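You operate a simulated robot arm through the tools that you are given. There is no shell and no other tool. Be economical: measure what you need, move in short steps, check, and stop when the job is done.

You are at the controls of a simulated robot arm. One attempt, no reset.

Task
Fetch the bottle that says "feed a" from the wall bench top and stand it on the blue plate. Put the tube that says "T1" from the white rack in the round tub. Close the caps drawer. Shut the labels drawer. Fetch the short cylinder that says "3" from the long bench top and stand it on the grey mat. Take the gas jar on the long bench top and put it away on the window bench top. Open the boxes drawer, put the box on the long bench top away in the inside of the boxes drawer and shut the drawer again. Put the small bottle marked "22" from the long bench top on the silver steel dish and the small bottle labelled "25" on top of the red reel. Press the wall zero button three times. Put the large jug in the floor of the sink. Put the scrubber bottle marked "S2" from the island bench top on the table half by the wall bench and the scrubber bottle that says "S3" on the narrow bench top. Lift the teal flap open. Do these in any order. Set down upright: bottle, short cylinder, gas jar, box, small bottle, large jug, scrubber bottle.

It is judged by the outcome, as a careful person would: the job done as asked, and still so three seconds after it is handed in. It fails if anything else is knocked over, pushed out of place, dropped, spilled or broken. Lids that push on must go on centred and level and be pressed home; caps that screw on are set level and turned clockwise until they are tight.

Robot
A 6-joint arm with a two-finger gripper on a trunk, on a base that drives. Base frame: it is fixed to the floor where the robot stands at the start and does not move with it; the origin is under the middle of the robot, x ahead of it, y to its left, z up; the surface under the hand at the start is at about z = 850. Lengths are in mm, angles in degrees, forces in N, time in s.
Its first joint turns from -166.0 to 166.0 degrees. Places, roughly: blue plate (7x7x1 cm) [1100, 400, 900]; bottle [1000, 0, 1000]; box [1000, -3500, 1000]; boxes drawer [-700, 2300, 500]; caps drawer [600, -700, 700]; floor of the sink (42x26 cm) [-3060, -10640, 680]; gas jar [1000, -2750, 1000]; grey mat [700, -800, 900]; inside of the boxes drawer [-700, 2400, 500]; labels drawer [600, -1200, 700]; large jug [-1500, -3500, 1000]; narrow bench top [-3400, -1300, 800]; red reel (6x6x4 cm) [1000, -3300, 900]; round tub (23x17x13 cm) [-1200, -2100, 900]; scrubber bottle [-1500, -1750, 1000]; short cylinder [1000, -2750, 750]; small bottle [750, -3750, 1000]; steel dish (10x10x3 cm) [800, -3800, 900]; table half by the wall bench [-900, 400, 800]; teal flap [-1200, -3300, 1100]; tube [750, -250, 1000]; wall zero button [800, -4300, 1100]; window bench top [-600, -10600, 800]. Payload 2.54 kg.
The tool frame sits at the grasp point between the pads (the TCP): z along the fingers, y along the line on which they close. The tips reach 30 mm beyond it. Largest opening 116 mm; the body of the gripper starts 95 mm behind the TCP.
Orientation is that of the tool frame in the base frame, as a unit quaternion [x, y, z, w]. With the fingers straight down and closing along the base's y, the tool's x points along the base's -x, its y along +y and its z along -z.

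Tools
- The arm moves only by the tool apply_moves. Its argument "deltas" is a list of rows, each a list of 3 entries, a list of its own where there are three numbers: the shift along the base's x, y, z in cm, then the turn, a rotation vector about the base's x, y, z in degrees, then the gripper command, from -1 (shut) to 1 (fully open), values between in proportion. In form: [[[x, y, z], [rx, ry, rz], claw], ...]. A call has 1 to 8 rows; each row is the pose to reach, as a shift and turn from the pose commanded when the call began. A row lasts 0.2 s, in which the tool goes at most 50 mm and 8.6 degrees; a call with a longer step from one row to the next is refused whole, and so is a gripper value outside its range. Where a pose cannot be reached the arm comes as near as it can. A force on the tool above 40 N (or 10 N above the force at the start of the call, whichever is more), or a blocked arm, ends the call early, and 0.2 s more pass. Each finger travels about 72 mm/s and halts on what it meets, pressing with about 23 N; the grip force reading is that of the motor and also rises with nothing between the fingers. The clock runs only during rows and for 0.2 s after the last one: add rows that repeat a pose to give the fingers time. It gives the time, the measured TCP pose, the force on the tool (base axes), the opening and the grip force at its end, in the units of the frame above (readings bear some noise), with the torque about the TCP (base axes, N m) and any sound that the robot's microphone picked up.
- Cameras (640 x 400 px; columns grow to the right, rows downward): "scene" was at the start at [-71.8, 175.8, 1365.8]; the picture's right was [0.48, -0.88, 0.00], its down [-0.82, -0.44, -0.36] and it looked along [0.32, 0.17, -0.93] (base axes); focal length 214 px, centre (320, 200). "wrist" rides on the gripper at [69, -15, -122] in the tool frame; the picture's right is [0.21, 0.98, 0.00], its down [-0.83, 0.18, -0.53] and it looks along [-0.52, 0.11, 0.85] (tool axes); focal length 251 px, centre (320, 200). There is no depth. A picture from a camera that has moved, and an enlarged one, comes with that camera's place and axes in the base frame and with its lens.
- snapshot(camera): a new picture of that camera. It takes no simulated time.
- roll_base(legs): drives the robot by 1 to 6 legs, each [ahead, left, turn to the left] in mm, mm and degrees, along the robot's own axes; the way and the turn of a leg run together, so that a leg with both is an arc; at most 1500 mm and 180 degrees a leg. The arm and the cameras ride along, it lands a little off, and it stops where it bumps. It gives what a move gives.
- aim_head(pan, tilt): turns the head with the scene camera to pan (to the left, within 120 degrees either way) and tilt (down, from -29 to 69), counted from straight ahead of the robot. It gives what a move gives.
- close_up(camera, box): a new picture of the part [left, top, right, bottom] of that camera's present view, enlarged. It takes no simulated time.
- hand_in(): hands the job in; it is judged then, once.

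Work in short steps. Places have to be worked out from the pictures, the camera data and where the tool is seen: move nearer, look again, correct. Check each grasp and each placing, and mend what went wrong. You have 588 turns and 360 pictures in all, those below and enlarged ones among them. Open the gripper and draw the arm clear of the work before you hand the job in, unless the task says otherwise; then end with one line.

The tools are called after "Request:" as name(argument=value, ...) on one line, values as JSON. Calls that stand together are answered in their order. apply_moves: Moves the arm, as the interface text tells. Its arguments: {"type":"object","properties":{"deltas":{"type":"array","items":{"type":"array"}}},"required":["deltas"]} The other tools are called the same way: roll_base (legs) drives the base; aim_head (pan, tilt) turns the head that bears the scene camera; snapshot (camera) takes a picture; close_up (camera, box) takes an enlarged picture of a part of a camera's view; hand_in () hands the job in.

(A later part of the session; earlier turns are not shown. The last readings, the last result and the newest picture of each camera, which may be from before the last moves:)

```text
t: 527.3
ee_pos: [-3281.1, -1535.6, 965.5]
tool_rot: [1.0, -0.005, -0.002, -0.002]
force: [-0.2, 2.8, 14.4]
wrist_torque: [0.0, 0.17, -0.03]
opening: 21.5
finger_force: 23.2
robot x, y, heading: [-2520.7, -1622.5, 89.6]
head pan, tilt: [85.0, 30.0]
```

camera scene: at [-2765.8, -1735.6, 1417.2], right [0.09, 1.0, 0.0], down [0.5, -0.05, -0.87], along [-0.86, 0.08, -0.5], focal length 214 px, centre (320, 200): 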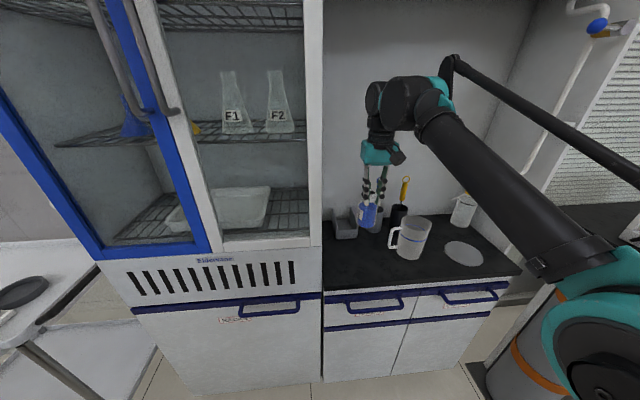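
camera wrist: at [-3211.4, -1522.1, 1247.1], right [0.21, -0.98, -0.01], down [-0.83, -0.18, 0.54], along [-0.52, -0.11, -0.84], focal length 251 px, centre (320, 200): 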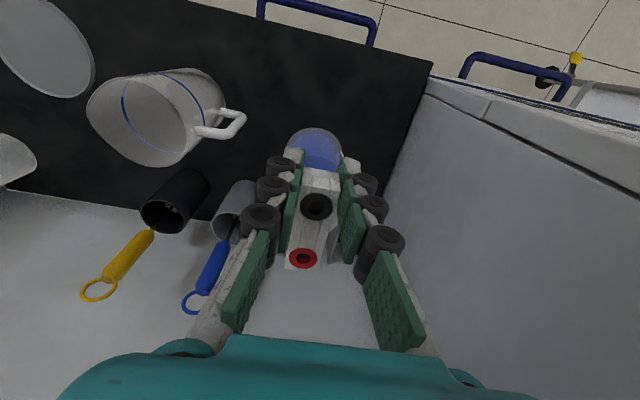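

Standing on the bench. Release and lift.

Request:
apply_moves(deltas=[[[0, 0, 0.3], [0, 0, 0], -0.4], [[0, 0, 0.3], [0, 0, 0], 0], [[0, 0, 0.3], [0, 0, 0], 0.05], [[0, 0, 3], [0, 0, 0], 0.05], [[0, 0, 7], [0, 0, 0], 0.05], [[0, 0, 11], [0, 0, 0], 0.05], [[0, 0, 15], [0, 0, 0], 0.05], [[2, 0, 18], [0, 0, 0], 0.05]])

Request:
snapshot(camera="wrist")

Request:
close_up(camera="scene", box=[310, 150, 470, 270])

```text
t: 529.1
ee_pos: [-3263.5, -1536.3, 1145.5]
tool_rot: [1.0, -0.005, -0.002, -0.003]
force: [-0.7, -0.9, 0.6]
wrist_torque: [-0.01, -0.04, 0.02]
opening: 60.7
finger_force: 0.1
robot x, y, heading: [-2521.1, -1626.6, 89.7]
head pan, tilt: [85.0, 30.0]
```

```text
137 pictures are left
camera wrist: at [-3194.0, -1523.5, 1267.0], right [0.21, -0.98, -0.01], down [-0.83, -0.18, 0.54], along [-0.52, -0.11, -0.84], focal length 251 px, centre (320, 200)
```

wrist: 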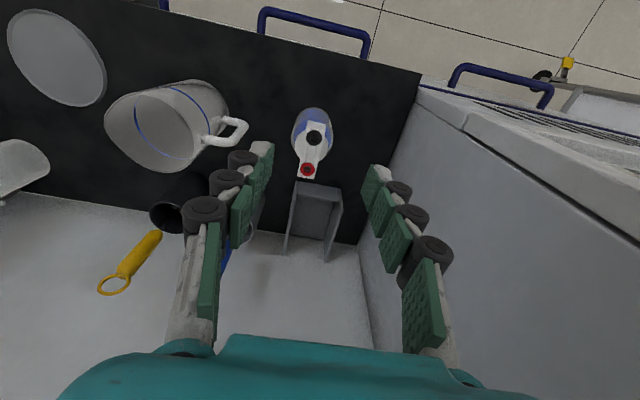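

```text
3.33 times, centred on (390, 210) of scene
camera zoom: at [-2765.8, -1735.6, 1417.2], right [0.1, 1.0, 0.0], down [0.5, -0.05, -0.87], along [-0.86, 0.08, -0.5], focal length 715 px, centre (87, 167)
```

zoom: 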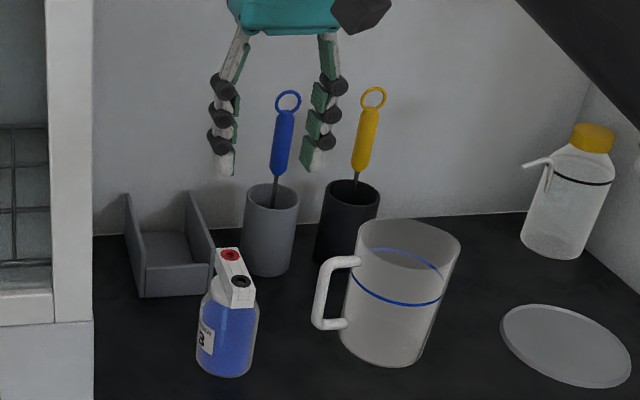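

S3 placed upright. Remaining: large jug and gas jar. Retract and swing the arm to the robot's front.

Request:
apply_moves(deltas=[[[4.8, 0, 0.5], [0, 0, 0], 0.05], [[9.6, 0, 1], [0, 0, 0], -0.5], [[14.4, 0.5, 1.5], [0, 0, 0], -1], [[19.2, 1, 2], [0, 0, 0], -1], [[24, 1.5, 2.5], [0, 0, 0], -1], [[28.5, 2, 3], [0, 0, 0], -1]])

Request:
apply_moves(deltas=[[[1, 4.6, 0], [0, 0, -6], -1], [[2, 9.2, 0], [0, 0, -12], -1], [[3.5, 13.8, 0], [0, 0, -18], -1], [[5, 18.4, 0], [0, 0, -24], -1], [[7, 23, 0], [0, 0, -30], -1], [[9.5, 27, 0], [0, 0, -36], -1], [[12.5, 31, 0], [0, 0, -42], -1], [[16, 34, 0], [0, 0, -48], -1]])

Request:
apply_moves(deltas=[[[4, 2.5, 0], [0, 0, -6], -1], [[8.5, 4.5, 0], [0, 0, -12], -1], [[13, 6, 0], [0, 0, -18], -1], [[17.5, 7, 0], [0, 0, -24], -1], [[22, 8, 0], [0, 0, -30], -1], [[26.5, 8.5, 0], [0, 0, -36], -1], [[30, 9, 0], [0, 0, -42], -1]])

```text
t: 530.5
ee_pos: [-2976.1, -1514.1, 1172.0]
tool_rot: [1.0, -0.004, -0.002, -0.002]
force: [-1.2, 0.6, 0.6]
wrist_torque: [0.0, -0.02, 0.01]
opening: 0.1
finger_force: 22.9
robot x, y, heading: [-2523.6, -1623.7, 89.7]
head pan, tilt: [85.0, 30.0]
```

```text
refused: row 5 steps farther than a row can; nothing moved
```

```text
t: 532.1
ee_pos: [-2676.1, -1424.1, 1176.2]
tool_rot: [0.932, -0.363, -0.001, -0.003]
force: [-1.0, -0.3, -0.1]
wrist_torque: [0.03, -0.03, -0.01]
opening: 0.2
finger_force: 22.6
robot x, y, heading: [-2524.4, -1622.7, 89.7]
head pan, tilt: [85.0, 30.0]
```

Continue swinging out to the front.

Request:
apply_moves(deltas=[[[1.5, 4.5, 0], [0, 0, -6], -1], [[3, 9, 0], [0, 0, -12], -1], [[4.5, 13.5, 0], [0, 0, -18], -1], [[6, 18, 0], [0, 0, -24], -1], [[7.5, 22.5, 0], [0, 0, -30], -1], [[9.5, 27, 0], [0, 0, -36], -1], [[12, 31, 0], [0, 0, -42], -1], [[14.5, 35, 0], [0, 0, -48], -1]])

```text
t: 533.9
ee_pos: [-2529.0, -1073.0, 1176.8]
tool_rot: [-0.703, 0.711, -0.001, 0.003]
force: [-1.0, -0.3, 0.1]
wrist_torque: [0.05, 0.0, -0.04]
opening: 0.1
finger_force: 22.9
robot x, y, heading: [-2520.8, -1621.9, 89.6]
head pan, tilt: [85.0, 30.0]
```

Drive back along the west aisle to y≈-3450 and look at the jug.

Request:
roll_base(legs=[[0, 70, 0.4], [-1400, 0, 0], [-420, 0, 0]])

Request:
aim_head(pan=-90, tilt=25)

Request:
snapshot(camera="scene")

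```text
t: 543.8
ee_pos: [-2612.7, -2918.4, 1176.5]
tool_rot: [-0.706, 0.708, -0.001, 0.003]
force: [-0.8, 0.6, 0.0]
wrist_torque: [0.03, 0.04, 0.01]
opening: 0.0
finger_force: 23.1
robot x, y, heading: [-2604.5, -3469.4, 89.8]
head pan, tilt: [85.0, 30.0]
```

```text
t: 546.4
ee_pos: [-2613.7, -2918.8, 1175.6]
tool_rot: [-0.706, 0.708, -0.001, 0.003]
force: [0.5, -0.3, -0.3]
wrist_torque: [0.01, -0.02, 0.01]
opening: 0.0
finger_force: 23.4
robot x, y, heading: [-2601.1, -3468.5, 90.1]
head pan, tilt: [-90.0, 25.0]
```

```text
135 pictures are left
camera scene: at [-2661.9, -3590.4, 1425.2], right [0.0, -1.0, 0.0], down [-0.42, 0.0, -0.91], along [0.91, 0.0, -0.42], focal length 214 px, centre (320, 200)
```

scene: 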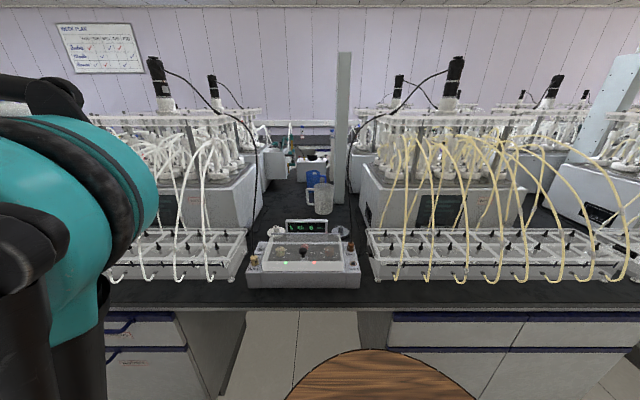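

Request:
close_up(camera="scene", box=[230, 140, 400, 300])

```text
2.50 times, centred on (315, 220) of scene
camera zoom: at [-2661.9, -3590.4, 1425.2], right [0.0, -1.0, 0.0], down [-0.42, 0.0, -0.91], along [0.91, 0.0, -0.42], focal length 536 px, centre (332, 150)
```

zoom: 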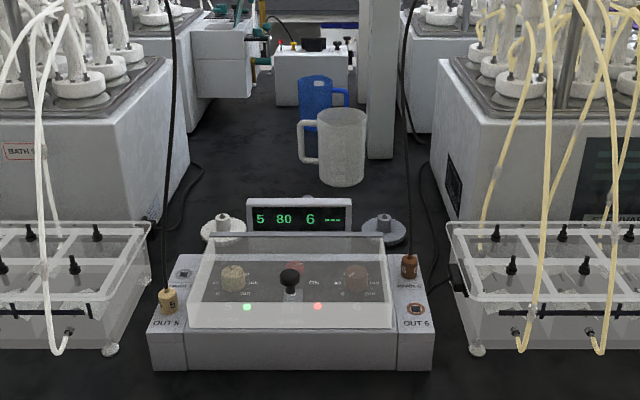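

The large jug stands at ≈(-1538,-3612), rim z≈992, ~107 mm wide, handle on +y side. I'll grip its near wall at the rim. Turn to face the island here (centred in the aisle).

Request:
aim_head(pan=60, tilt=25)

Request:
snapshot(camera="scene")

Request:
aim_head(pan=115, tilt=25)

Request:
snapshot(camera="scene")

```text
t: 548.8
ee_pos: [-2614.8, -2919.0, 1176.4]
tool_rot: [-0.706, 0.708, 0.0, 0.004]
force: [0.2, 0.3, 0.1]
wrist_torque: [0.0, -0.01, 0.0]
opening: 0.0
finger_force: 23.0
robot x, y, heading: [-2600.2, -3469.4, 90.0]
head pan, tilt: [60.0, 25.0]
```

```text
133 pictures are left
camera scene: at [-2833.8, -3544.4, 1425.2], right [0.5, 0.87, 0.0], down [0.37, -0.21, -0.91], along [-0.78, 0.45, -0.42], focal length 214 px, centre (320, 200)
```

scene: 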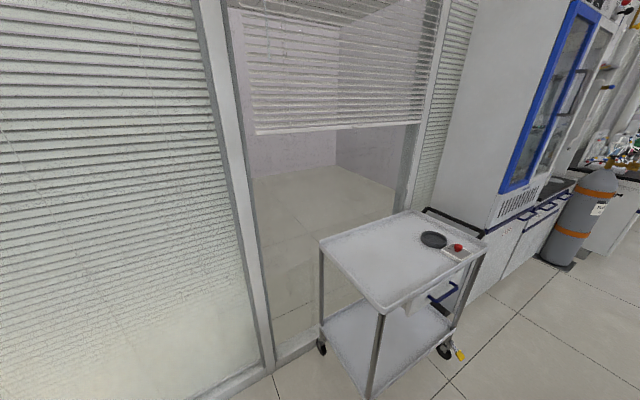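

```text
t: 550.0
ee_pos: [-2613.9, -2918.4, 1176.6]
tool_rot: [-0.706, 0.708, 0.0, 0.003]
force: [0.6, -0.1, 0.3]
wrist_torque: [-0.02, 0.01, 0.0]
opening: 0.1
finger_force: 22.8
robot x, y, heading: [-2604.0, -3472.8, 90.0]
head pan, tilt: [115.0, 25.0]
```

```text
132 pictures are left
camera scene: at [-2837.5, -3629.4, 1425.2], right [-0.42, 0.91, 0.0], down [0.38, 0.18, -0.91], along [-0.82, -0.38, -0.42], focal length 214 px, centre (320, 200)
```

scene: 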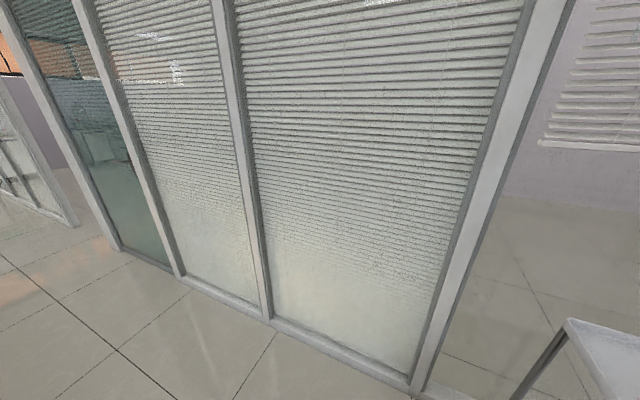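

Plenty of room here. Reposition and turn to face +x.

Request:
roll_base(legs=[[-145, 0, 0], [0, 140, 0], [0, 0, -90], [100, 0, 0]])

Request:
aim_head(pan=-10, tilt=25)

Request:
snapshot(camera="scene")

```text
t: 556.8
ee_pos: [-2092.6, -3600.8, 1175.6]
tool_rot: [-0.003, 1.0, -0.002, 0.002]
force: [0.5, 0.5, 0.6]
wrist_torque: [-0.02, -0.02, -0.02]
opening: 0.0
finger_force: 23.0
robot x, y, heading: [-2647.3, -3616.2, 0.2]
head pan, tilt: [115.0, 25.0]
```

```text
t: 558.9
ee_pos: [-2093.1, -3601.4, 1175.1]
tool_rot: [-0.003, 1.0, -0.003, 0.002]
force: [0.5, -0.5, -0.1]
wrist_torque: [0.02, 0.02, -0.03]
opening: 0.1
finger_force: 23.2
robot x, y, heading: [-2641.4, -3616.4, 0.4]
head pan, tilt: [-10.0, 25.0]
```

```text
131 pictures are left
camera scene: at [-2675.3, -3481.9, 1425.2], right [-0.17, -0.99, 0.0], down [-0.42, 0.07, -0.91], along [0.89, -0.15, -0.42], focal length 214 px, centre (320, 200)
```

scene: 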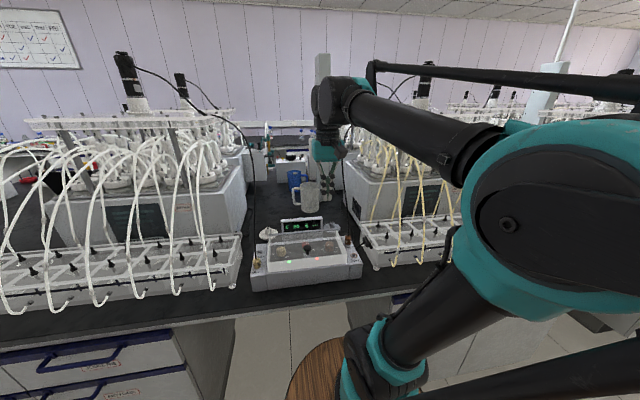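

Advance a bit more and view with the wrist camera, opening the fingers.

Request:
roll_base(legs=[[85, 0, 0]])

Request:
apply_moves(deltas=[[[3, 0, 0], [0, 0, 0], 0], [[7, 0, 0], [0, 0, 0], 0.6], [[11, 0, 0], [0, 0, 0], 1], [[15, 0, 0], [0, 0, 0], 1]])

Request:
snapshot(camera="wrist")

Request:
close_up(camera="scene", box=[220, 100, 400, 290])

```text
t: 559.9
ee_pos: [-2043.8, -3601.0, 1176.5]
tool_rot: [0.001, 1.0, -0.002, 0.003]
force: [0.4, 0.1, 0.6]
wrist_torque: [0.03, 0.0, 0.0]
opening: 0.1
finger_force: 23.3
robot x, y, heading: [-2599.2, -3612.7, 0.1]
head pan, tilt: [-10.0, 25.0]
stopped in leg 1: the robot was blocked; the commanded pose is now the measured one
```

```text
t: 560.9
ee_pos: [-1895.3, -3601.0, 1178.4]
tool_rot: [0.001, 1.0, -0.002, 0.002]
force: [-0.5, 0.4, 0.6]
wrist_torque: [0.03, -0.05, 0.0]
opening: 115.4
finger_force: 0.1
robot x, y, heading: [-2597.0, -3613.2, -0.1]
head pan, tilt: [-10.0, 25.0]
```

```text
130 pictures are left
camera wrist: at [-1966.2, -3615.1, 1300.5], right [-0.21, 0.98, -0.01], down [0.82, 0.18, 0.54], along [0.53, 0.11, -0.84], focal length 251 px, centre (320, 200)
```

wrist: 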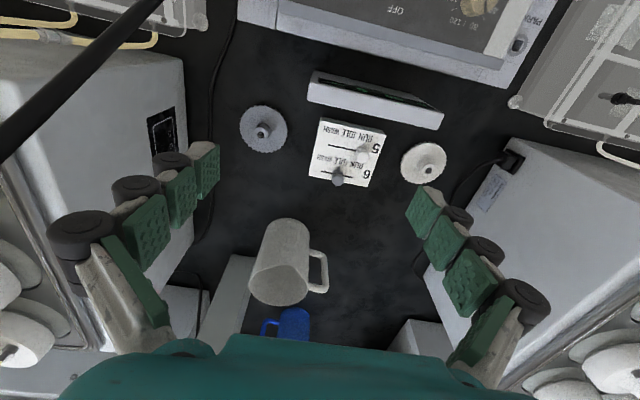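

```text
2.11 times, centred on (310, 195) of scene
camera zoom: at [-2627.9, -3478.8, 1425.2], right [-0.17, -0.98, 0.0], down [-0.42, 0.07, -0.91], along [0.89, -0.16, -0.42], focal length 452 px, centre (341, 210)
```

zoom: 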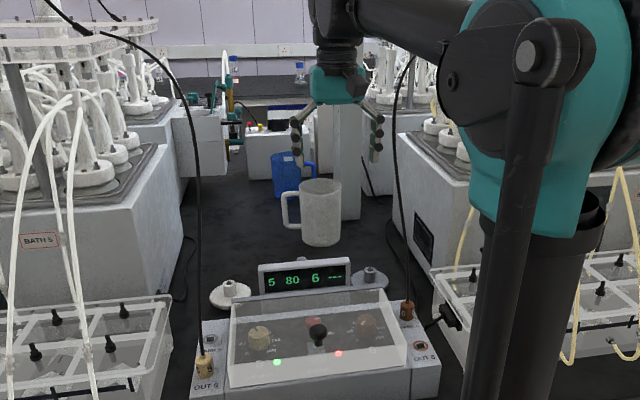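

Zoom on the jug from the wrist camera.

Request:
close_up(camera="wrist", box=[220, 200, 360, 330])

```text
3.08 times, centred on (290, 265) of wrist
camera zoom: at [-1966.2, -3615.1, 1300.5], right [-0.21, 0.98, -0.01], down [0.82, 0.18, 0.54], along [0.53, 0.11, -0.84], focal length 774 px, centre (412, 0)
```

zoom: 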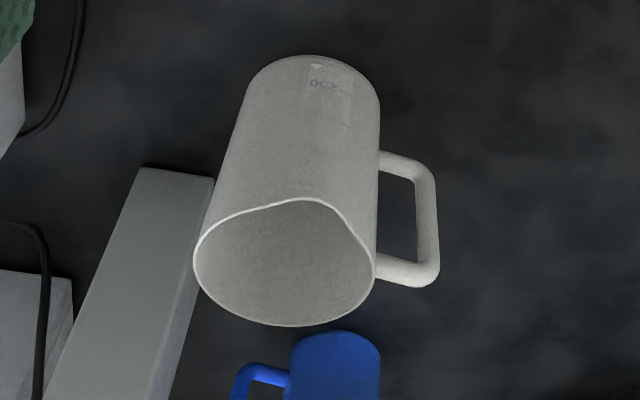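

Rim centre refined to (-1588,-3612,1007), radius ~52, spout toward −x/+y. I'll grip the wall at (-1637,-3622), closing radially. Rotate the hand −79°.

Request:
apply_moves(deltas=[[[1, -0.3, 0], [0, 0, -8], 0.6], [[2, -0.6, 0], [0, 0, -16], 0.2], [[3, -0.9, 0], [0, 0, -24], 0], [[4, -1.2, 0], [0, 0, -32], -0.1], [[5, -1.5, 0], [0, 0, -40], -0.2], [[6, -1.8, 0], [0, 0, -48], -0.2], [[7, -2, 0], [0, 0, -56], -0.2], [[8, -2.1, 0], [0, 0, -64], -0.2]])

Request:
apply_moves(deltas=[[[3, 0, -1], [0, 0, -8], -0.2], [[6, 0, -2], [0, 0, -15], -0.2], [[9, 0, -3], [0, 0, -15], -0.2], [[12.5, 0, -4], [0, 0, -15], -0.2]])

Request:
snapshot(camera="wrist")

```text
t: 562.7
ee_pos: [-1814.5, -3621.7, 1177.6]
tool_rot: [0.531, 0.847, -0.003, 0.001]
force: [-0.1, -0.5, -0.3]
wrist_torque: [-0.02, -0.06, 0.0]
opening: 46.5
finger_force: 0.1
robot x, y, heading: [-2597.1, -3609.1, 0.2]
head pan, tilt: [-10.0, 25.0]
```

```text
t: 563.7
ee_pos: [-1687.2, -3621.1, 1138.4]
tool_rot: [0.637, 0.771, -0.003, -0.001]
force: [-1.1, -0.2, 0.5]
wrist_torque: [-0.02, -0.04, 0.01]
opening: 46.3
finger_force: 0.0
robot x, y, heading: [-2599.8, -3610.0, -0.0]
head pan, tilt: [-10.0, 25.0]
```

```text
127 pictures are left
camera wrist: at [-1716.4, -3556.2, 1258.8], right [0.92, 0.4, -0.01], down [0.34, -0.77, 0.54], along [0.21, -0.49, -0.84], focal length 251 px, centre (320, 200)
```

wrist: 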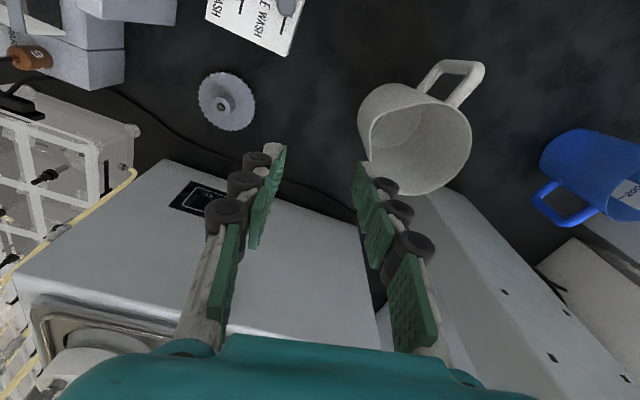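

Request:
close_up(camera="wrist", box=[330, 40, 510, 210])

```text
2.35 times, centred on (420, 125) of wrist
camera zoom: at [-1716.4, -3556.2, 1258.8], right [0.92, 0.4, -0.01], down [0.34, -0.77, 0.54], along [0.21, -0.49, -0.84], focal length 592 px, centre (85, 376)
```

zoom: 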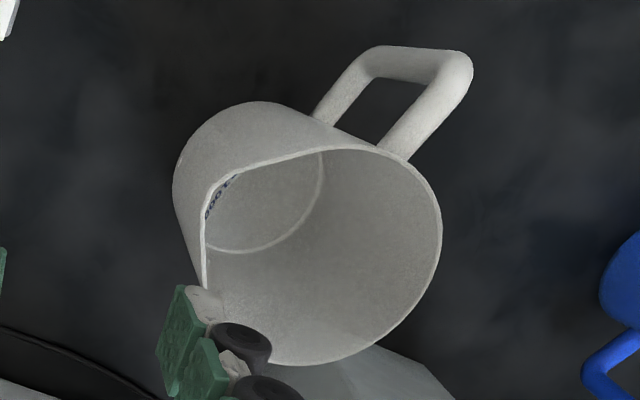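

The wall segment below the spout runs (-1643,-3596)→(-1622,-3638); grip its middle (-1632,-3617) with closing axis at ~26.6°. Align above it.

Request:
apply_moves(deltas=[[[2, 0.1, -1], [0, 0, 8], -0.2], [[4, 0.3, -2.5], [0, 0, 15.7], -0.2], [[5.5, 0.4, -5], [0, 0, 15.7], -0.2], [[5.5, 0.4, -7], [0, 0, 15.7], -0.2]])

Request:
close_up(camera="wrist", box=[230, 60, 470, 260])

```text
t: 564.7
ee_pos: [-1634.7, -3616.9, 1065.9]
tool_rot: [0.524, 0.851, -0.004, 0.0]
force: [-0.8, 0.3, 0.5]
wrist_torque: [0.0, -0.03, 0.01]
opening: 46.3
finger_force: 0.0
robot x, y, heading: [-2598.8, -3612.0, -0.0]
head pan, tilt: [-10.0, 25.0]
```

```text
2.00 times, centred on (350, 160) of wrist
camera zoom: at [-1680.2, -3562.7, 1187.8], right [0.78, 0.63, -0.01], down [0.53, -0.65, 0.54], along [0.33, -0.42, -0.84], focal length 503 px, centre (260, 280)
```

zoom: 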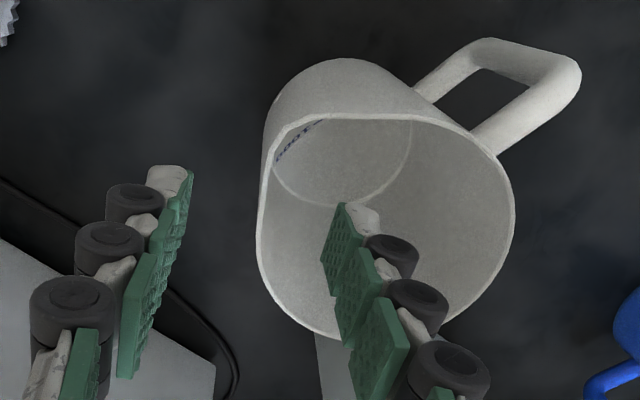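

Fingers straddle the wall. Nudge (−1,−2 mm) and lower to TCP z≈982, then close.

Request:
apply_moves(deltas=[[[-0.2, -0.2, -3], [0, 0, 0], -0.2], [[-0.2, -0.2, -6], [0, 0, 0], -0.2], [[-0.2, -0.2, -8.4], [0, 0, 0], -0.2], [[-0.2, -0.2, -8.4], [0, 0, 0], -0.6], [[-0.2, -0.2, -8.4], [0, 0, 0], -1], [[-0.2, -0.2, -8.4], [0, 0, 0], -1], [[-0.2, -0.2, -8.4], [0, 0, 0], -1]])

Request:
close_up(camera="wrist", box=[200, 60, 440, 260])

```text
t: 566.3
ee_pos: [-1636.9, -3620.2, 982.2]
tool_rot: [0.526, 0.851, -0.003, 0.0]
force: [0.5, 1.9, 0.4]
wrist_torque: [0.17, -0.1, 0.07]
opening: 5.9
finger_force: 23.2
robot x, y, heading: [-2598.7, -3612.0, 0.1]
head pan, tilt: [-10.0, 25.0]
```

```text
2.00 times, centred on (320, 160) of wrist
camera zoom: at [-1681.6, -3565.2, 1103.6], right [0.78, 0.63, -0.01], down [0.53, -0.65, 0.54], along [0.33, -0.42, -0.84], focal length 503 px, centre (320, 280)
```

zoom: 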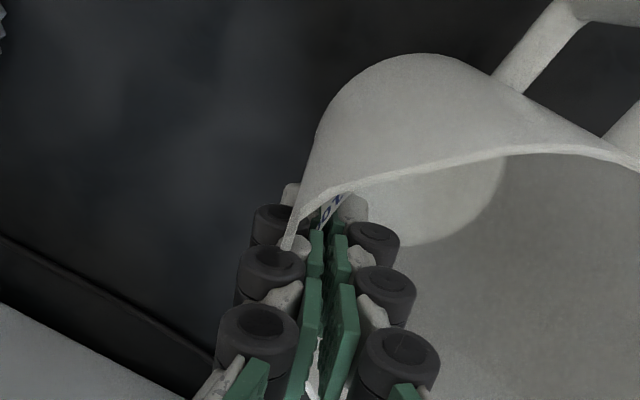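

Wall gripped (6 mm). Lift slowly and observe.

Request:
apply_moves(deltas=[[[0, 0, 0.5], [0, 0, 0], -1], [[0, 0, 1.5], [0, 0, 0], -1], [[0, 0, 3], [0, 0, 0], -1]])

Request:
close_up(camera="scene", box=[220, 130, 400, 260])

Request:
close_up(camera="wrist", box=[200, 60, 440, 260])

```text
t: 567.1
ee_pos: [-1635.3, -3622.8, 1011.7]
tool_rot: [0.526, 0.851, -0.003, 0.0]
force: [-0.6, 0.0, -0.9]
wrist_torque: [-0.02, 0.06, 0.02]
opening: 5.9
finger_force: 23.0
robot x, y, heading: [-2598.4, -3614.7, -0.0]
head pan, tilt: [-10.0, 25.0]
```

```text
3.08 times, centred on (310, 195) of scene
camera zoom: at [-2627.3, -3478.7, 1425.2], right [-0.17, -0.98, 0.0], down [-0.42, 0.07, -0.91], along [0.89, -0.16, -0.42], focal length 660 px, centre (351, 215)
```

zoom: 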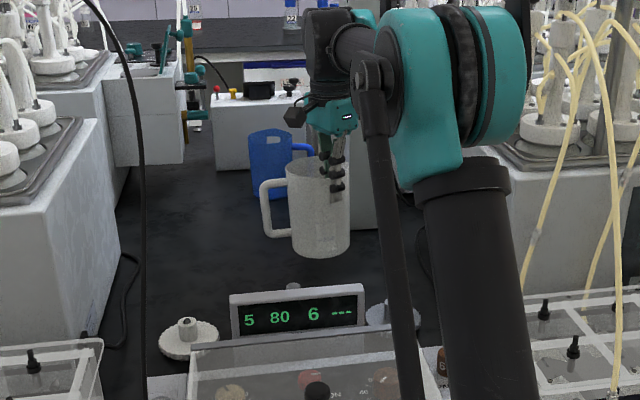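

```text
2.00 times, centred on (320, 160) of wrist
camera zoom: at [-1680.3, -3566.1, 1133.0], right [0.78, 0.63, -0.01], down [0.53, -0.65, 0.54], along [0.33, -0.42, -0.84], focal length 503 px, centre (320, 280)
```

zoom: 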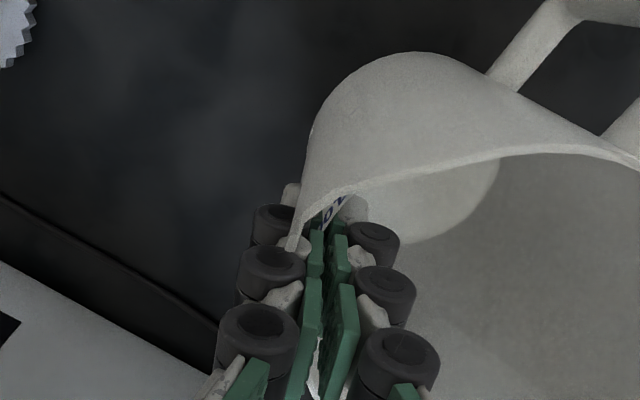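

The jug comes up level and light. Raise and retract over the control box.

Request:
apply_moves(deltas=[[[0, 0, 4], [0, 0, 0], -1], [[0, 0, 8], [0, 0, 0], -1], [[0, 0, 12], [0, 0, 0], -1], [[-2, 0, 15], [0, 0, 0], -1], [[-6, 0, 17], [0, 0, 0], -1], [[-10.5, 0, 18], [0, 0, 0], -1], [[-15, 0, 18], [0, 0, 0], -1], [[-19.5, 0, 18], [0, 0, 0], -1]])

Request:
apply_moves(deltas=[[[-4.5, 0, 0], [0, 0, 0], -1], [[-9, 0, 0], [0, 0, 0], -1], [[-13.5, 0, 0], [0, 0, 0], -1], [[-18, 0, 0], [0, 0, 0], -1], [[-22.5, 0, 0], [0, 0, 0], -1]])

Request:
snapshot(camera="wrist")

Request:
snapshot(camera="scene")

```text
t: 568.9
ee_pos: [-1835.4, -3619.6, 1189.9]
tool_rot: [0.526, 0.851, -0.003, 0.0]
force: [0.4, -0.3, -1.6]
wrist_torque: [-0.04, 0.14, -0.01]
opening: 5.9
finger_force: 23.3
robot x, y, heading: [-2594.6, -3612.7, -0.2]
head pan, tilt: [-10.0, 25.0]
```

```text
t: 570.1
ee_pos: [-2055.6, -3620.4, 1193.2]
tool_rot: [0.526, 0.85, -0.003, 0.0]
force: [1.1, 0.6, -1.0]
wrist_torque: [-0.04, 0.12, -0.01]
opening: 5.9
finger_force: 23.2
robot x, y, heading: [-2602.0, -3613.2, -0.1]
head pan, tilt: [-10.0, 25.0]
```

```text
121 pictures are left
camera wrist: at [-2101.4, -3565.2, 1314.2], right [0.78, 0.63, -0.01], down [0.53, -0.65, 0.54], along [0.33, -0.42, -0.84], focal length 251 px, centre (320, 200)
```

wrist: 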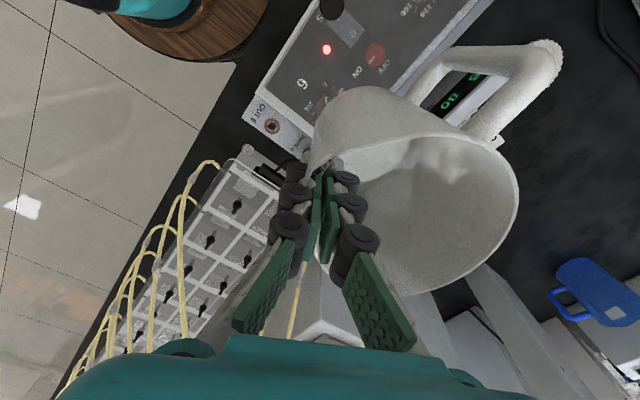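

```text
120 pictures are left
camera scene: at [-2627.0, -3478.7, 1425.2], right [-0.17, -0.98, 0.0], down [-0.42, 0.07, -0.91], along [0.89, -0.16, -0.42], focal length 214 px, centre (320, 200)
```

scene: 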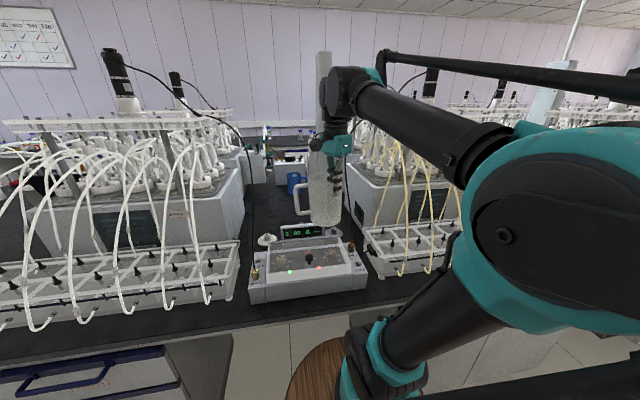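

Back off and turn to face down the aisle (−y), then look ahead.

Request:
roll_base(legs=[[-140, 0, 0], [0, 0, -90]])

Request:
aim_head(pan=15, tilt=15)

Request:
snapshot(camera="scene")

```text
t: 575.2
ee_pos: [-2737.4, -4152.5, 1192.8]
tool_rot: [0.971, 0.238, -0.002, -0.003]
force: [0.6, -0.1, -1.4]
wrist_torque: [0.03, 0.05, 0.03]
opening: 6.0
finger_force: 23.0
robot x, y, heading: [-2736.2, -3611.2, -89.1]
head pan, tilt: [-10.0, 25.0]
```

```text
t: 576.1
ee_pos: [-2738.0, -4152.6, 1192.1]
tool_rot: [0.971, 0.238, -0.003, -0.002]
force: [1.1, 1.0, -1.8]
wrist_torque: [0.05, 0.08, 0.0]
opening: 6.0
finger_force: 22.7
robot x, y, heading: [-2736.3, -3611.8, -89.1]
head pan, tilt: [15.0, 15.0]
```

```text
119 pictures are left
camera scene: at [-2565.3, -3580.5, 1441.4], right [-0.96, -0.27, 0.0], down [-0.07, 0.25, -0.97], along [0.26, -0.93, -0.26], focal length 214 px, centre (320, 200)
```

scene: 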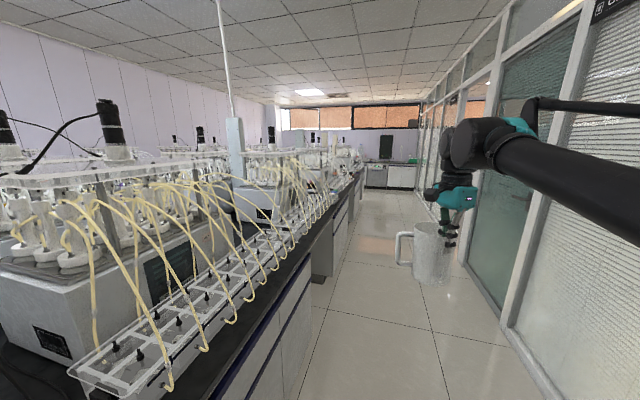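

Aisle clear. Drive down it.

Request:
roll_base(legs=[[1450, 0, -0.9], [1450, 0, 0], [1450, 0, 0], [1000, 0, 0]])

Request:
aim_head(pan=10, tilt=25)

Request:
snapshot(camera="scene")

```text
t: 601.7
ee_pos: [-2786.7, -9498.5, 1192.4]
tool_rot: [0.975, 0.222, -0.002, -0.002]
force: [0.1, 0.1, -1.6]
wrist_torque: [0.04, 0.02, -0.01]
opening: 6.2
finger_force: 23.4
robot x, y, heading: [-2769.9, -8957.6, -91.1]
head pan, tilt: [15.0, 15.0]
```

```text
t: 602.4
ee_pos: [-2786.8, -9499.2, 1192.4]
tool_rot: [0.975, 0.222, -0.002, -0.002]
force: [0.2, -0.4, -0.8]
wrist_torque: [0.08, 0.04, -0.02]
opening: 5.9
finger_force: 23.1
robot x, y, heading: [-2767.7, -8961.0, -90.9]
head pan, tilt: [10.0, 25.0]
```

```text
118 pictures are left
camera scene: at [-2603.1, -8933.2, 1425.3], right [-0.99, -0.16, 0.0], down [-0.07, 0.42, -0.91], along [0.14, -0.9, -0.42], focal length 214 px, centre (320, 200)
```

scene: 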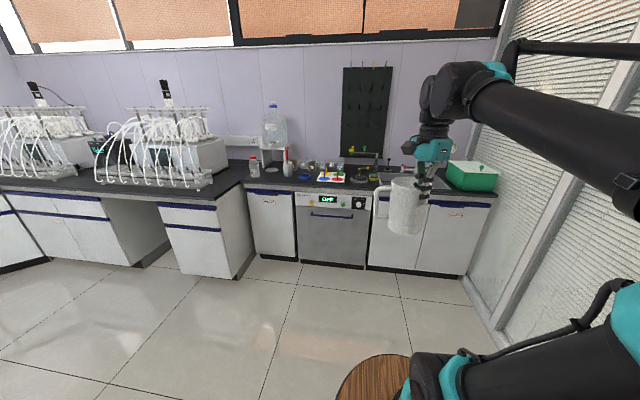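

The sink bench is ahead. Approach it and look into the sink.

Request:
roll_base(legs=[[0, -240, 0.9], [760, 0, 0]])

Request:
aim_head(pan=0, tilt=38)

Request:
snapshot(camera="scene")

Request:
snapshot(camera="wrist")

```text
t: 607.8
ee_pos: [-2995.6, -10258.0, 1192.6]
tool_rot: [0.972, 0.235, -0.002, -0.002]
force: [0.6, 0.5, -1.4]
wrist_torque: [0.04, 0.03, -0.02]
opening: 6.0
finger_force: 23.1
robot x, y, heading: [-2995.8, -9715.8, -89.5]
head pan, tilt: [10.0, 25.0]
```

```text
t: 608.6
ee_pos: [-2994.9, -10259.3, 1193.1]
tool_rot: [0.972, 0.234, -0.002, -0.002]
force: [-0.1, -0.3, -1.6]
wrist_torque: [0.05, 0.07, 0.05]
opening: 5.9
finger_force: 23.2
robot x, y, heading: [-2990.2, -9718.1, -89.5]
head pan, tilt: [0.0, 38.0]
```

```text
117 pictures are left
camera scene: at [-2842.0, -9683.6, 1405.0], right [-1.0, -0.01, 0.0], down [-0.01, 0.62, -0.79], along [0.01, -0.79, -0.62], focal length 214 px, centre (320, 200)
```

scene: 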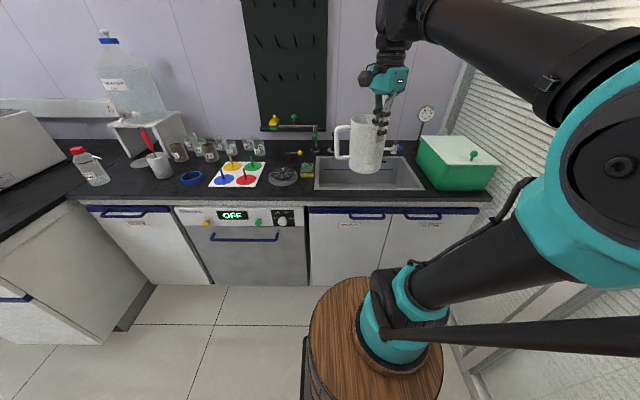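

```text
116 pictures are left
camera wrist: at [-2940.3, -10214.1, 1314.5], right [0.64, -0.77, -0.01], down [-0.65, -0.54, 0.54], along [-0.42, -0.34, -0.84], focal length 251 px, centre (320, 200)
```

wrist: 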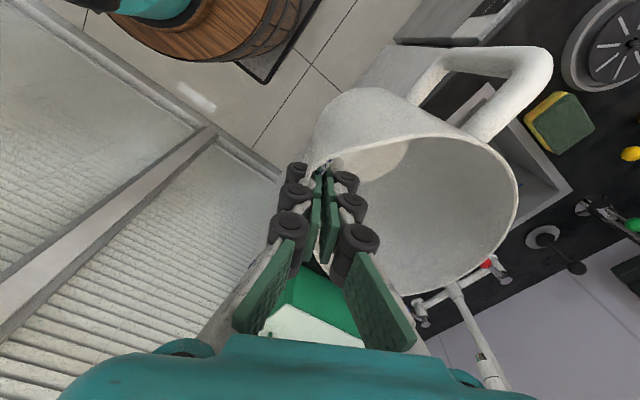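

Request:
close_up(camera="scene", box=[270, 100, 450, 220])

```text
3.33 times, centred on (360, 160) of scene
camera zoom: at [-2842.0, -9683.6, 1405.0], right [-1.0, -0.01, 0.0], down [-0.01, 0.62, -0.79], along [0.01, -0.79, -0.62], focal length 715 px, centre (187, 333)
```

zoom: 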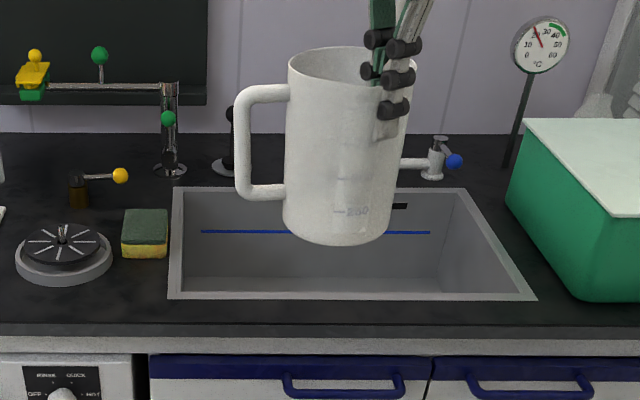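

Sink opening: x −3297…−2807, y −10467…−10787 (centre ≈(-3052,-10627)). Move the jug aside briefly to see the tap.

Request:
apply_moves(deltas=[[[4.5, 1, 0], [0, 0, 0], -1], [[9, 2, 0], [0, 0, 0], -1], [[13.5, 3, 0], [0, 0, 0], -1], [[18, 4, 0], [0, 0, 0], -1], [[22, 5, 0], [0, 0, 0], -1]])

Request:
close_up(camera="scene", box=[270, 90, 450, 210])

```text
t: 609.8
ee_pos: [-2772.9, -10204.3, 1197.6]
tool_rot: [0.972, 0.234, -0.002, -0.002]
force: [-0.2, -0.5, -1.1]
wrist_torque: [0.07, 0.03, 0.0]
opening: 5.8
finger_force: 22.8
robot x, y, heading: [-2991.2, -9719.7, -89.3]
head pan, tilt: [0.0, 38.0]
```

```text
3.33 times, centred on (360, 150) of scene
camera zoom: at [-2842.3, -9683.5, 1404.9], right [-1.0, -0.01, 0.0], down [-0.01, 0.62, -0.79], along [0.01, -0.79, -0.62], focal length 715 px, centre (187, 367)
```

zoom: 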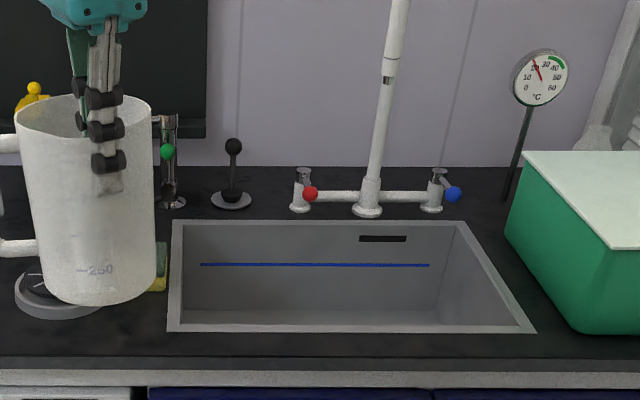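

Request:
aim_head(pan=0, tilt=15)

Request:
snapshot(camera="scene")

```text
t: 610.6
ee_pos: [-2772.4, -10205.0, 1197.0]
tool_rot: [0.972, 0.234, -0.002, -0.001]
force: [0.1, -0.1, -1.4]
wrist_torque: [0.04, 0.05, -0.02]
opening: 6.3
finger_force: 23.0
robot x, y, heading: [-2992.2, -9718.4, -89.5]
head pan, tilt: [0.0, 15.0]
```

```text
113 pictures are left
camera scene: at [-2842.0, -9690.6, 1441.4], right [-1.0, -0.01, 0.0], down [0.0, 0.26, -0.97], along [0.01, -0.97, -0.26], focal length 214 px, centre (320, 200)
```

scene: 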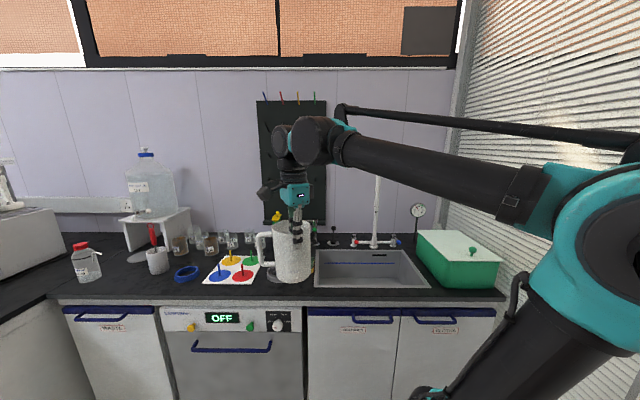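

Lower the arm (jug is in front of the bench edge) to uncover the tap's pipe.

Request:
apply_moves(deltas=[[[0, 2, -4], [0, 0, 0], -1], [[0, 4, -8], [0, 0, 0], -1], [[0, 5, -12.5], [0, 0, 0], -1], [[0, 5, -17], [0, 0, 0], -1], [[0, 5, -21], [0, 0, 0], -1]])

Request:
close_up(camera="scene", box=[280, 90, 480, 290])

```text
t: 611.9
ee_pos: [-2774.4, -10159.8, 984.2]
tool_rot: [0.972, 0.234, -0.002, -0.002]
force: [0.3, -0.1, -1.1]
wrist_torque: [0.02, 0.03, 0.02]
opening: 6.1
finger_force: 23.2
robot x, y, heading: [-2993.3, -9720.8, -89.6]
head pan, tilt: [0.0, 15.0]
```

```text
2.00 times, centred on (380, 190) of scene
camera zoom: at [-2842.0, -9690.6, 1441.5], right [-1.0, -0.01, 0.0], down [0.0, 0.26, -0.97], along [0.01, -0.97, -0.26], focal length 429 px, centre (200, 220)
```

zoom: 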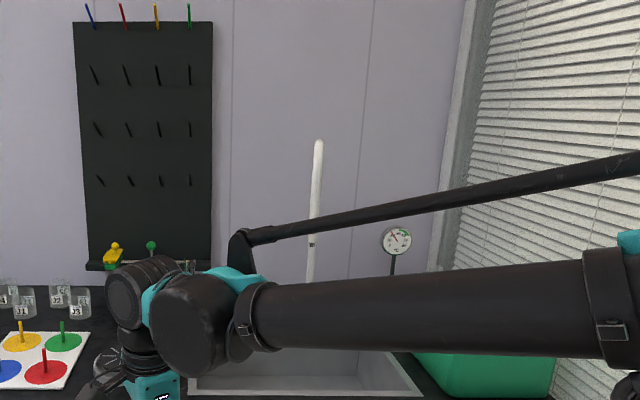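

Only a vertical pipe at the back — no conflict. Raise, carry the jug over the sink centre.

Request:
apply_moves(deltas=[[[-2, 0, 4], [0, 0, 0], -1], [[-4, 0, 8], [0, 0, 0], -1], [[-6.5, 0, 12], [0, 0, 0], -1], [[-10, 0, 15], [0, 0, 0], -1], [[-14.5, 0, 16], [0, 0, 0], -1], [[-19, 0, 16], [0, 0, 0], -1], [[-23.5, 0, 16], [0, 0, 0], -1], [[-28, 0, 16], [0, 0, 0], -1]])

Request:
apply_moves(deltas=[[[0, -4.8, 0], [0, 0, 0], -1], [[0, -9.6, 0], [0, 0, 0], -1], [[-0.3, -14.4, 0], [0, 0, 0], -1], [[-0.6, -19.2, 0], [0, 0, 0], -1], [[-0.8, -24, 0], [0, 0, 0], -1], [[-0.8, -28.8, 0], [0, 0, 0], -1], [[-0.8, -33.6, 0], [0, 0, 0], -1], [[-0.8, -38, 0], [0, 0, 0], -1]])

Request:
aim_head(pan=0, tilt=38)

Request:
snapshot(camera="wrist")

Request:
close_up(camera="scene", box=[270, 70, 450, 210])

```text
t: 613.6
ee_pos: [-3051.9, -10160.6, 1144.6]
tool_rot: [0.972, 0.234, -0.002, -0.002]
force: [-0.5, -0.4, -1.4]
wrist_torque: [0.02, 0.05, 0.0]
opening: 5.9
finger_force: 23.1
robot x, y, heading: [-2990.9, -9718.7, -89.5]
head pan, tilt: [0.0, 15.0]
```

```text
t: 615.5
ee_pos: [-3064.0, -10539.2, 1144.1]
tool_rot: [0.972, 0.234, -0.003, -0.002]
force: [-0.1, 1.1, -1.0]
wrist_torque: [0.0, 0.03, 0.02]
opening: 6.2
finger_force: 22.8
robot x, y, heading: [-2989.1, -9717.0, -89.7]
head pan, tilt: [0.0, 15.0]
```

```text
t: 616.3
ee_pos: [-3064.2, -10538.5, 1143.4]
tool_rot: [0.972, 0.234, -0.003, -0.002]
force: [0.1, 0.5, -1.7]
wrist_torque: [0.05, 0.04, 0.01]
opening: 6.0
finger_force: 23.1
robot x, y, heading: [-2993.3, -9716.2, -89.4]
head pan, tilt: [0.0, 38.0]
```

```text
111 pictures are left
camera wrist: at [-3009.8, -10494.5, 1265.2], right [0.64, -0.77, -0.01], down [-0.65, -0.54, 0.54], along [-0.42, -0.34, -0.84], focal length 251 px, centre (320, 200)
```

wrist: 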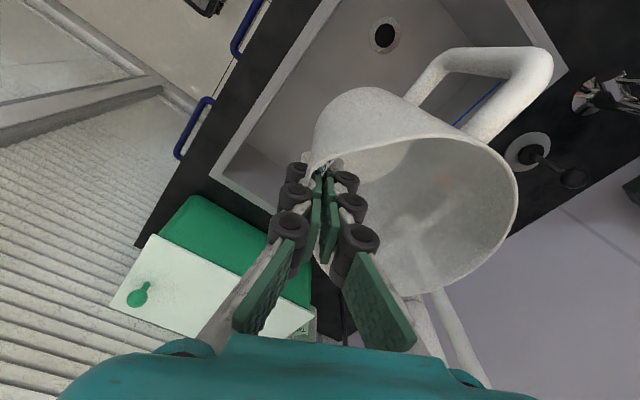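

```text
2.86 times, centred on (360, 140) of scene
camera zoom: at [-2842.1, -9683.7, 1405.0], right [-1.0, -0.01, 0.0], down [-0.01, 0.62, -0.79], along [0.01, -0.79, -0.62], focal length 613 px, centre (206, 371)
```

zoom: 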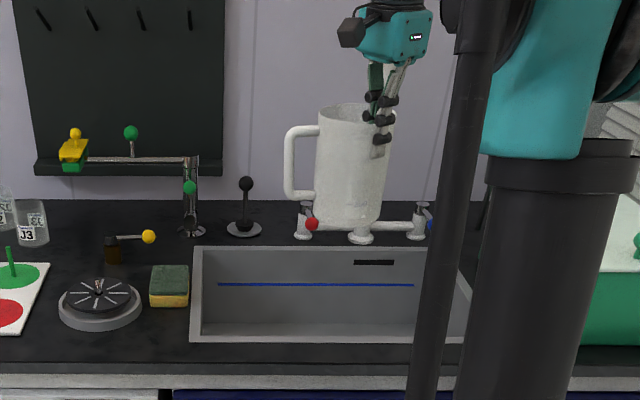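

Over the sink. Shift 3 cm back and lower in.

Request:
apply_moves(deltas=[[[0, -1.5, -2], [0, 0, 0], -1], [[0, -3, -5], [0, 0, 0], -1], [[0, -3.2, -9.5], [0, 0, 0], -1], [[0, -3.2, -14], [0, 0, 0], -1], [[0, -3.2, -18], [0, 0, 0], -1]])

Request:
snapshot(camera="wrist")

Request:
close_up(camera="scene", box=[270, 90, 450, 210])

```text
t: 617.5
ee_pos: [-3065.6, -10572.1, 963.3]
tool_rot: [0.972, 0.233, -0.002, -0.002]
force: [0.4, 0.2, -1.1]
wrist_torque: [-0.01, 0.06, 0.01]
opening: 6.2
finger_force: 23.0
robot x, y, heading: [-2990.4, -9719.3, -89.7]
head pan, tilt: [0.0, 38.0]
```

```text
109 pictures are left
camera wrist: at [-3011.0, -10527.9, 1085.2], right [0.64, -0.77, -0.01], down [-0.65, -0.54, 0.54], along [-0.42, -0.34, -0.84], focal length 251 px, centre (320, 200)
```

wrist: 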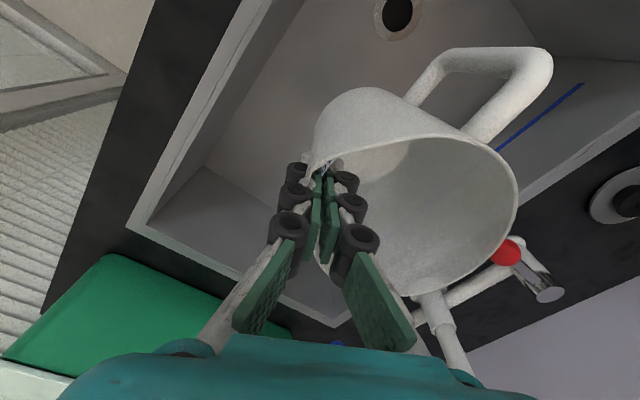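

```text
3.33 times, centred on (360, 150) of scene
camera zoom: at [-2842.1, -9683.4, 1404.9], right [-1.0, -0.01, 0.0], down [-0.01, 0.62, -0.79], along [0.01, -0.79, -0.62], focal length 715 px, centre (187, 367)
```

zoom: 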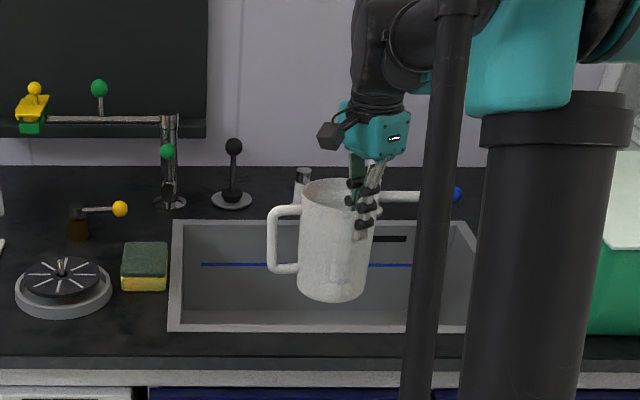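

Centred in the basin. Continue down.

Request:
apply_moves(deltas=[[[0, 0, -4], [0, 0, 0], -1], [[0, 0, -8], [0, 0, 0], -1], [[0, 0, -11], [0, 0, 0], -1], [[0, 0, -13], [0, 0, 0], -1]])

Request:
apply_moves(deltas=[[[0, 0, -0.5], [0, 0, 0], -1], [[0, 0, -1], [0, 0, 0], -1]])

Request:
apply_moves(deltas=[[[0, 0, -0.4], [0, 0, 0], -1], [[0, 0, -0.8], [0, 0, 0], -1]])

```text
t: 618.5
ee_pos: [-3062.9, -10571.8, 832.6]
tool_rot: [0.972, 0.234, -0.003, -0.002]
force: [0.4, -0.3, -1.2]
wrist_torque: [0.07, 0.04, -0.05]
opening: 5.9
finger_force: 23.1
robot x, y, heading: [-2993.3, -9717.9, -89.6]
head pan, tilt: [0.0, 38.0]
```

```text
t: 619.1
ee_pos: [-3063.5, -10571.5, 822.6]
tool_rot: [0.972, 0.235, -0.002, -0.002]
force: [0.8, -0.4, -1.6]
wrist_torque: [0.06, 0.04, -0.03]
opening: 6.0
finger_force: 22.9
robot x, y, heading: [-2993.2, -9716.1, -89.7]
head pan, tilt: [0.0, 38.0]
```

```text
t: 619.7
ee_pos: [-3063.0, -10569.4, 815.5]
tool_rot: [0.972, 0.234, -0.003, -0.002]
force: [-0.2, 0.3, -1.0]
wrist_torque: [0.03, 0.09, 0.01]
opening: 5.9
finger_force: 23.1
robot x, y, heading: [-2992.1, -9718.5, -89.7]
head pan, tilt: [0.0, 38.0]
```

Request:
apply_moves(deltas=[[[0, 0, -0.4], [0, 0, 0], -1], [[0, 0, -0.8], [0, 0, 0], -1]])

Request:
apply_moves(deltas=[[[0, 0, -0.3], [0, 0, 0], -1], [[0, 0, -0.6], [0, 0, 0], -1]])

Request:
snapshot(camera="wrist")

```text
t: 620.3
ee_pos: [-3065.6, -10569.9, 808.1]
tool_rot: [0.972, 0.234, -0.002, -0.001]
force: [-3.5, 2.5, 23.1]
wrist_torque: [-0.52, -0.18, 0.03]
opening: 6.1
finger_force: 22.5
robot x, y, heading: [-2993.9, -9719.1, -89.5]
head pan, tilt: [0.0, 38.0]
```

```text
t: 621.0
ee_pos: [-3063.0, -10570.4, 803.0]
tool_rot: [0.972, 0.235, -0.003, -0.002]
force: [-0.4, 6.1, 23.3]
wrist_torque: [-0.44, -0.63, 0.05]
opening: 5.9
finger_force: 22.6
robot x, y, heading: [-2991.6, -9719.2, -89.6]
head pan, tilt: [0.0, 38.0]
stopped in row 2: the force on the tool passed its limit at 43 N (the readings are from after the stop); the commanded pose is now the measured one
```

```text
107 pictures are left
camera wrist: at [-3008.7, -10525.8, 924.5], right [0.64, -0.77, -0.01], down [-0.65, -0.54, 0.54], along [-0.42, -0.34, -0.84], focal length 251 px, centre (320, 200)
```

wrist: 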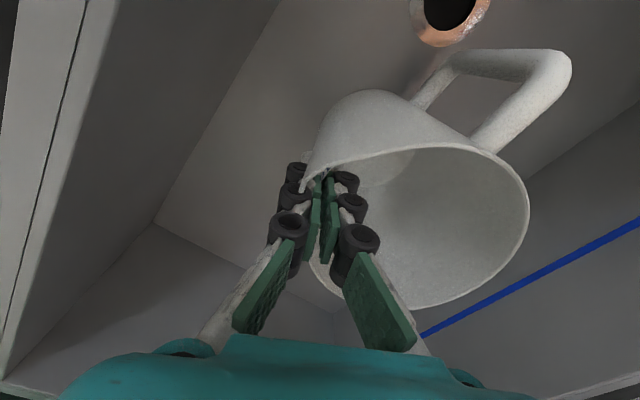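

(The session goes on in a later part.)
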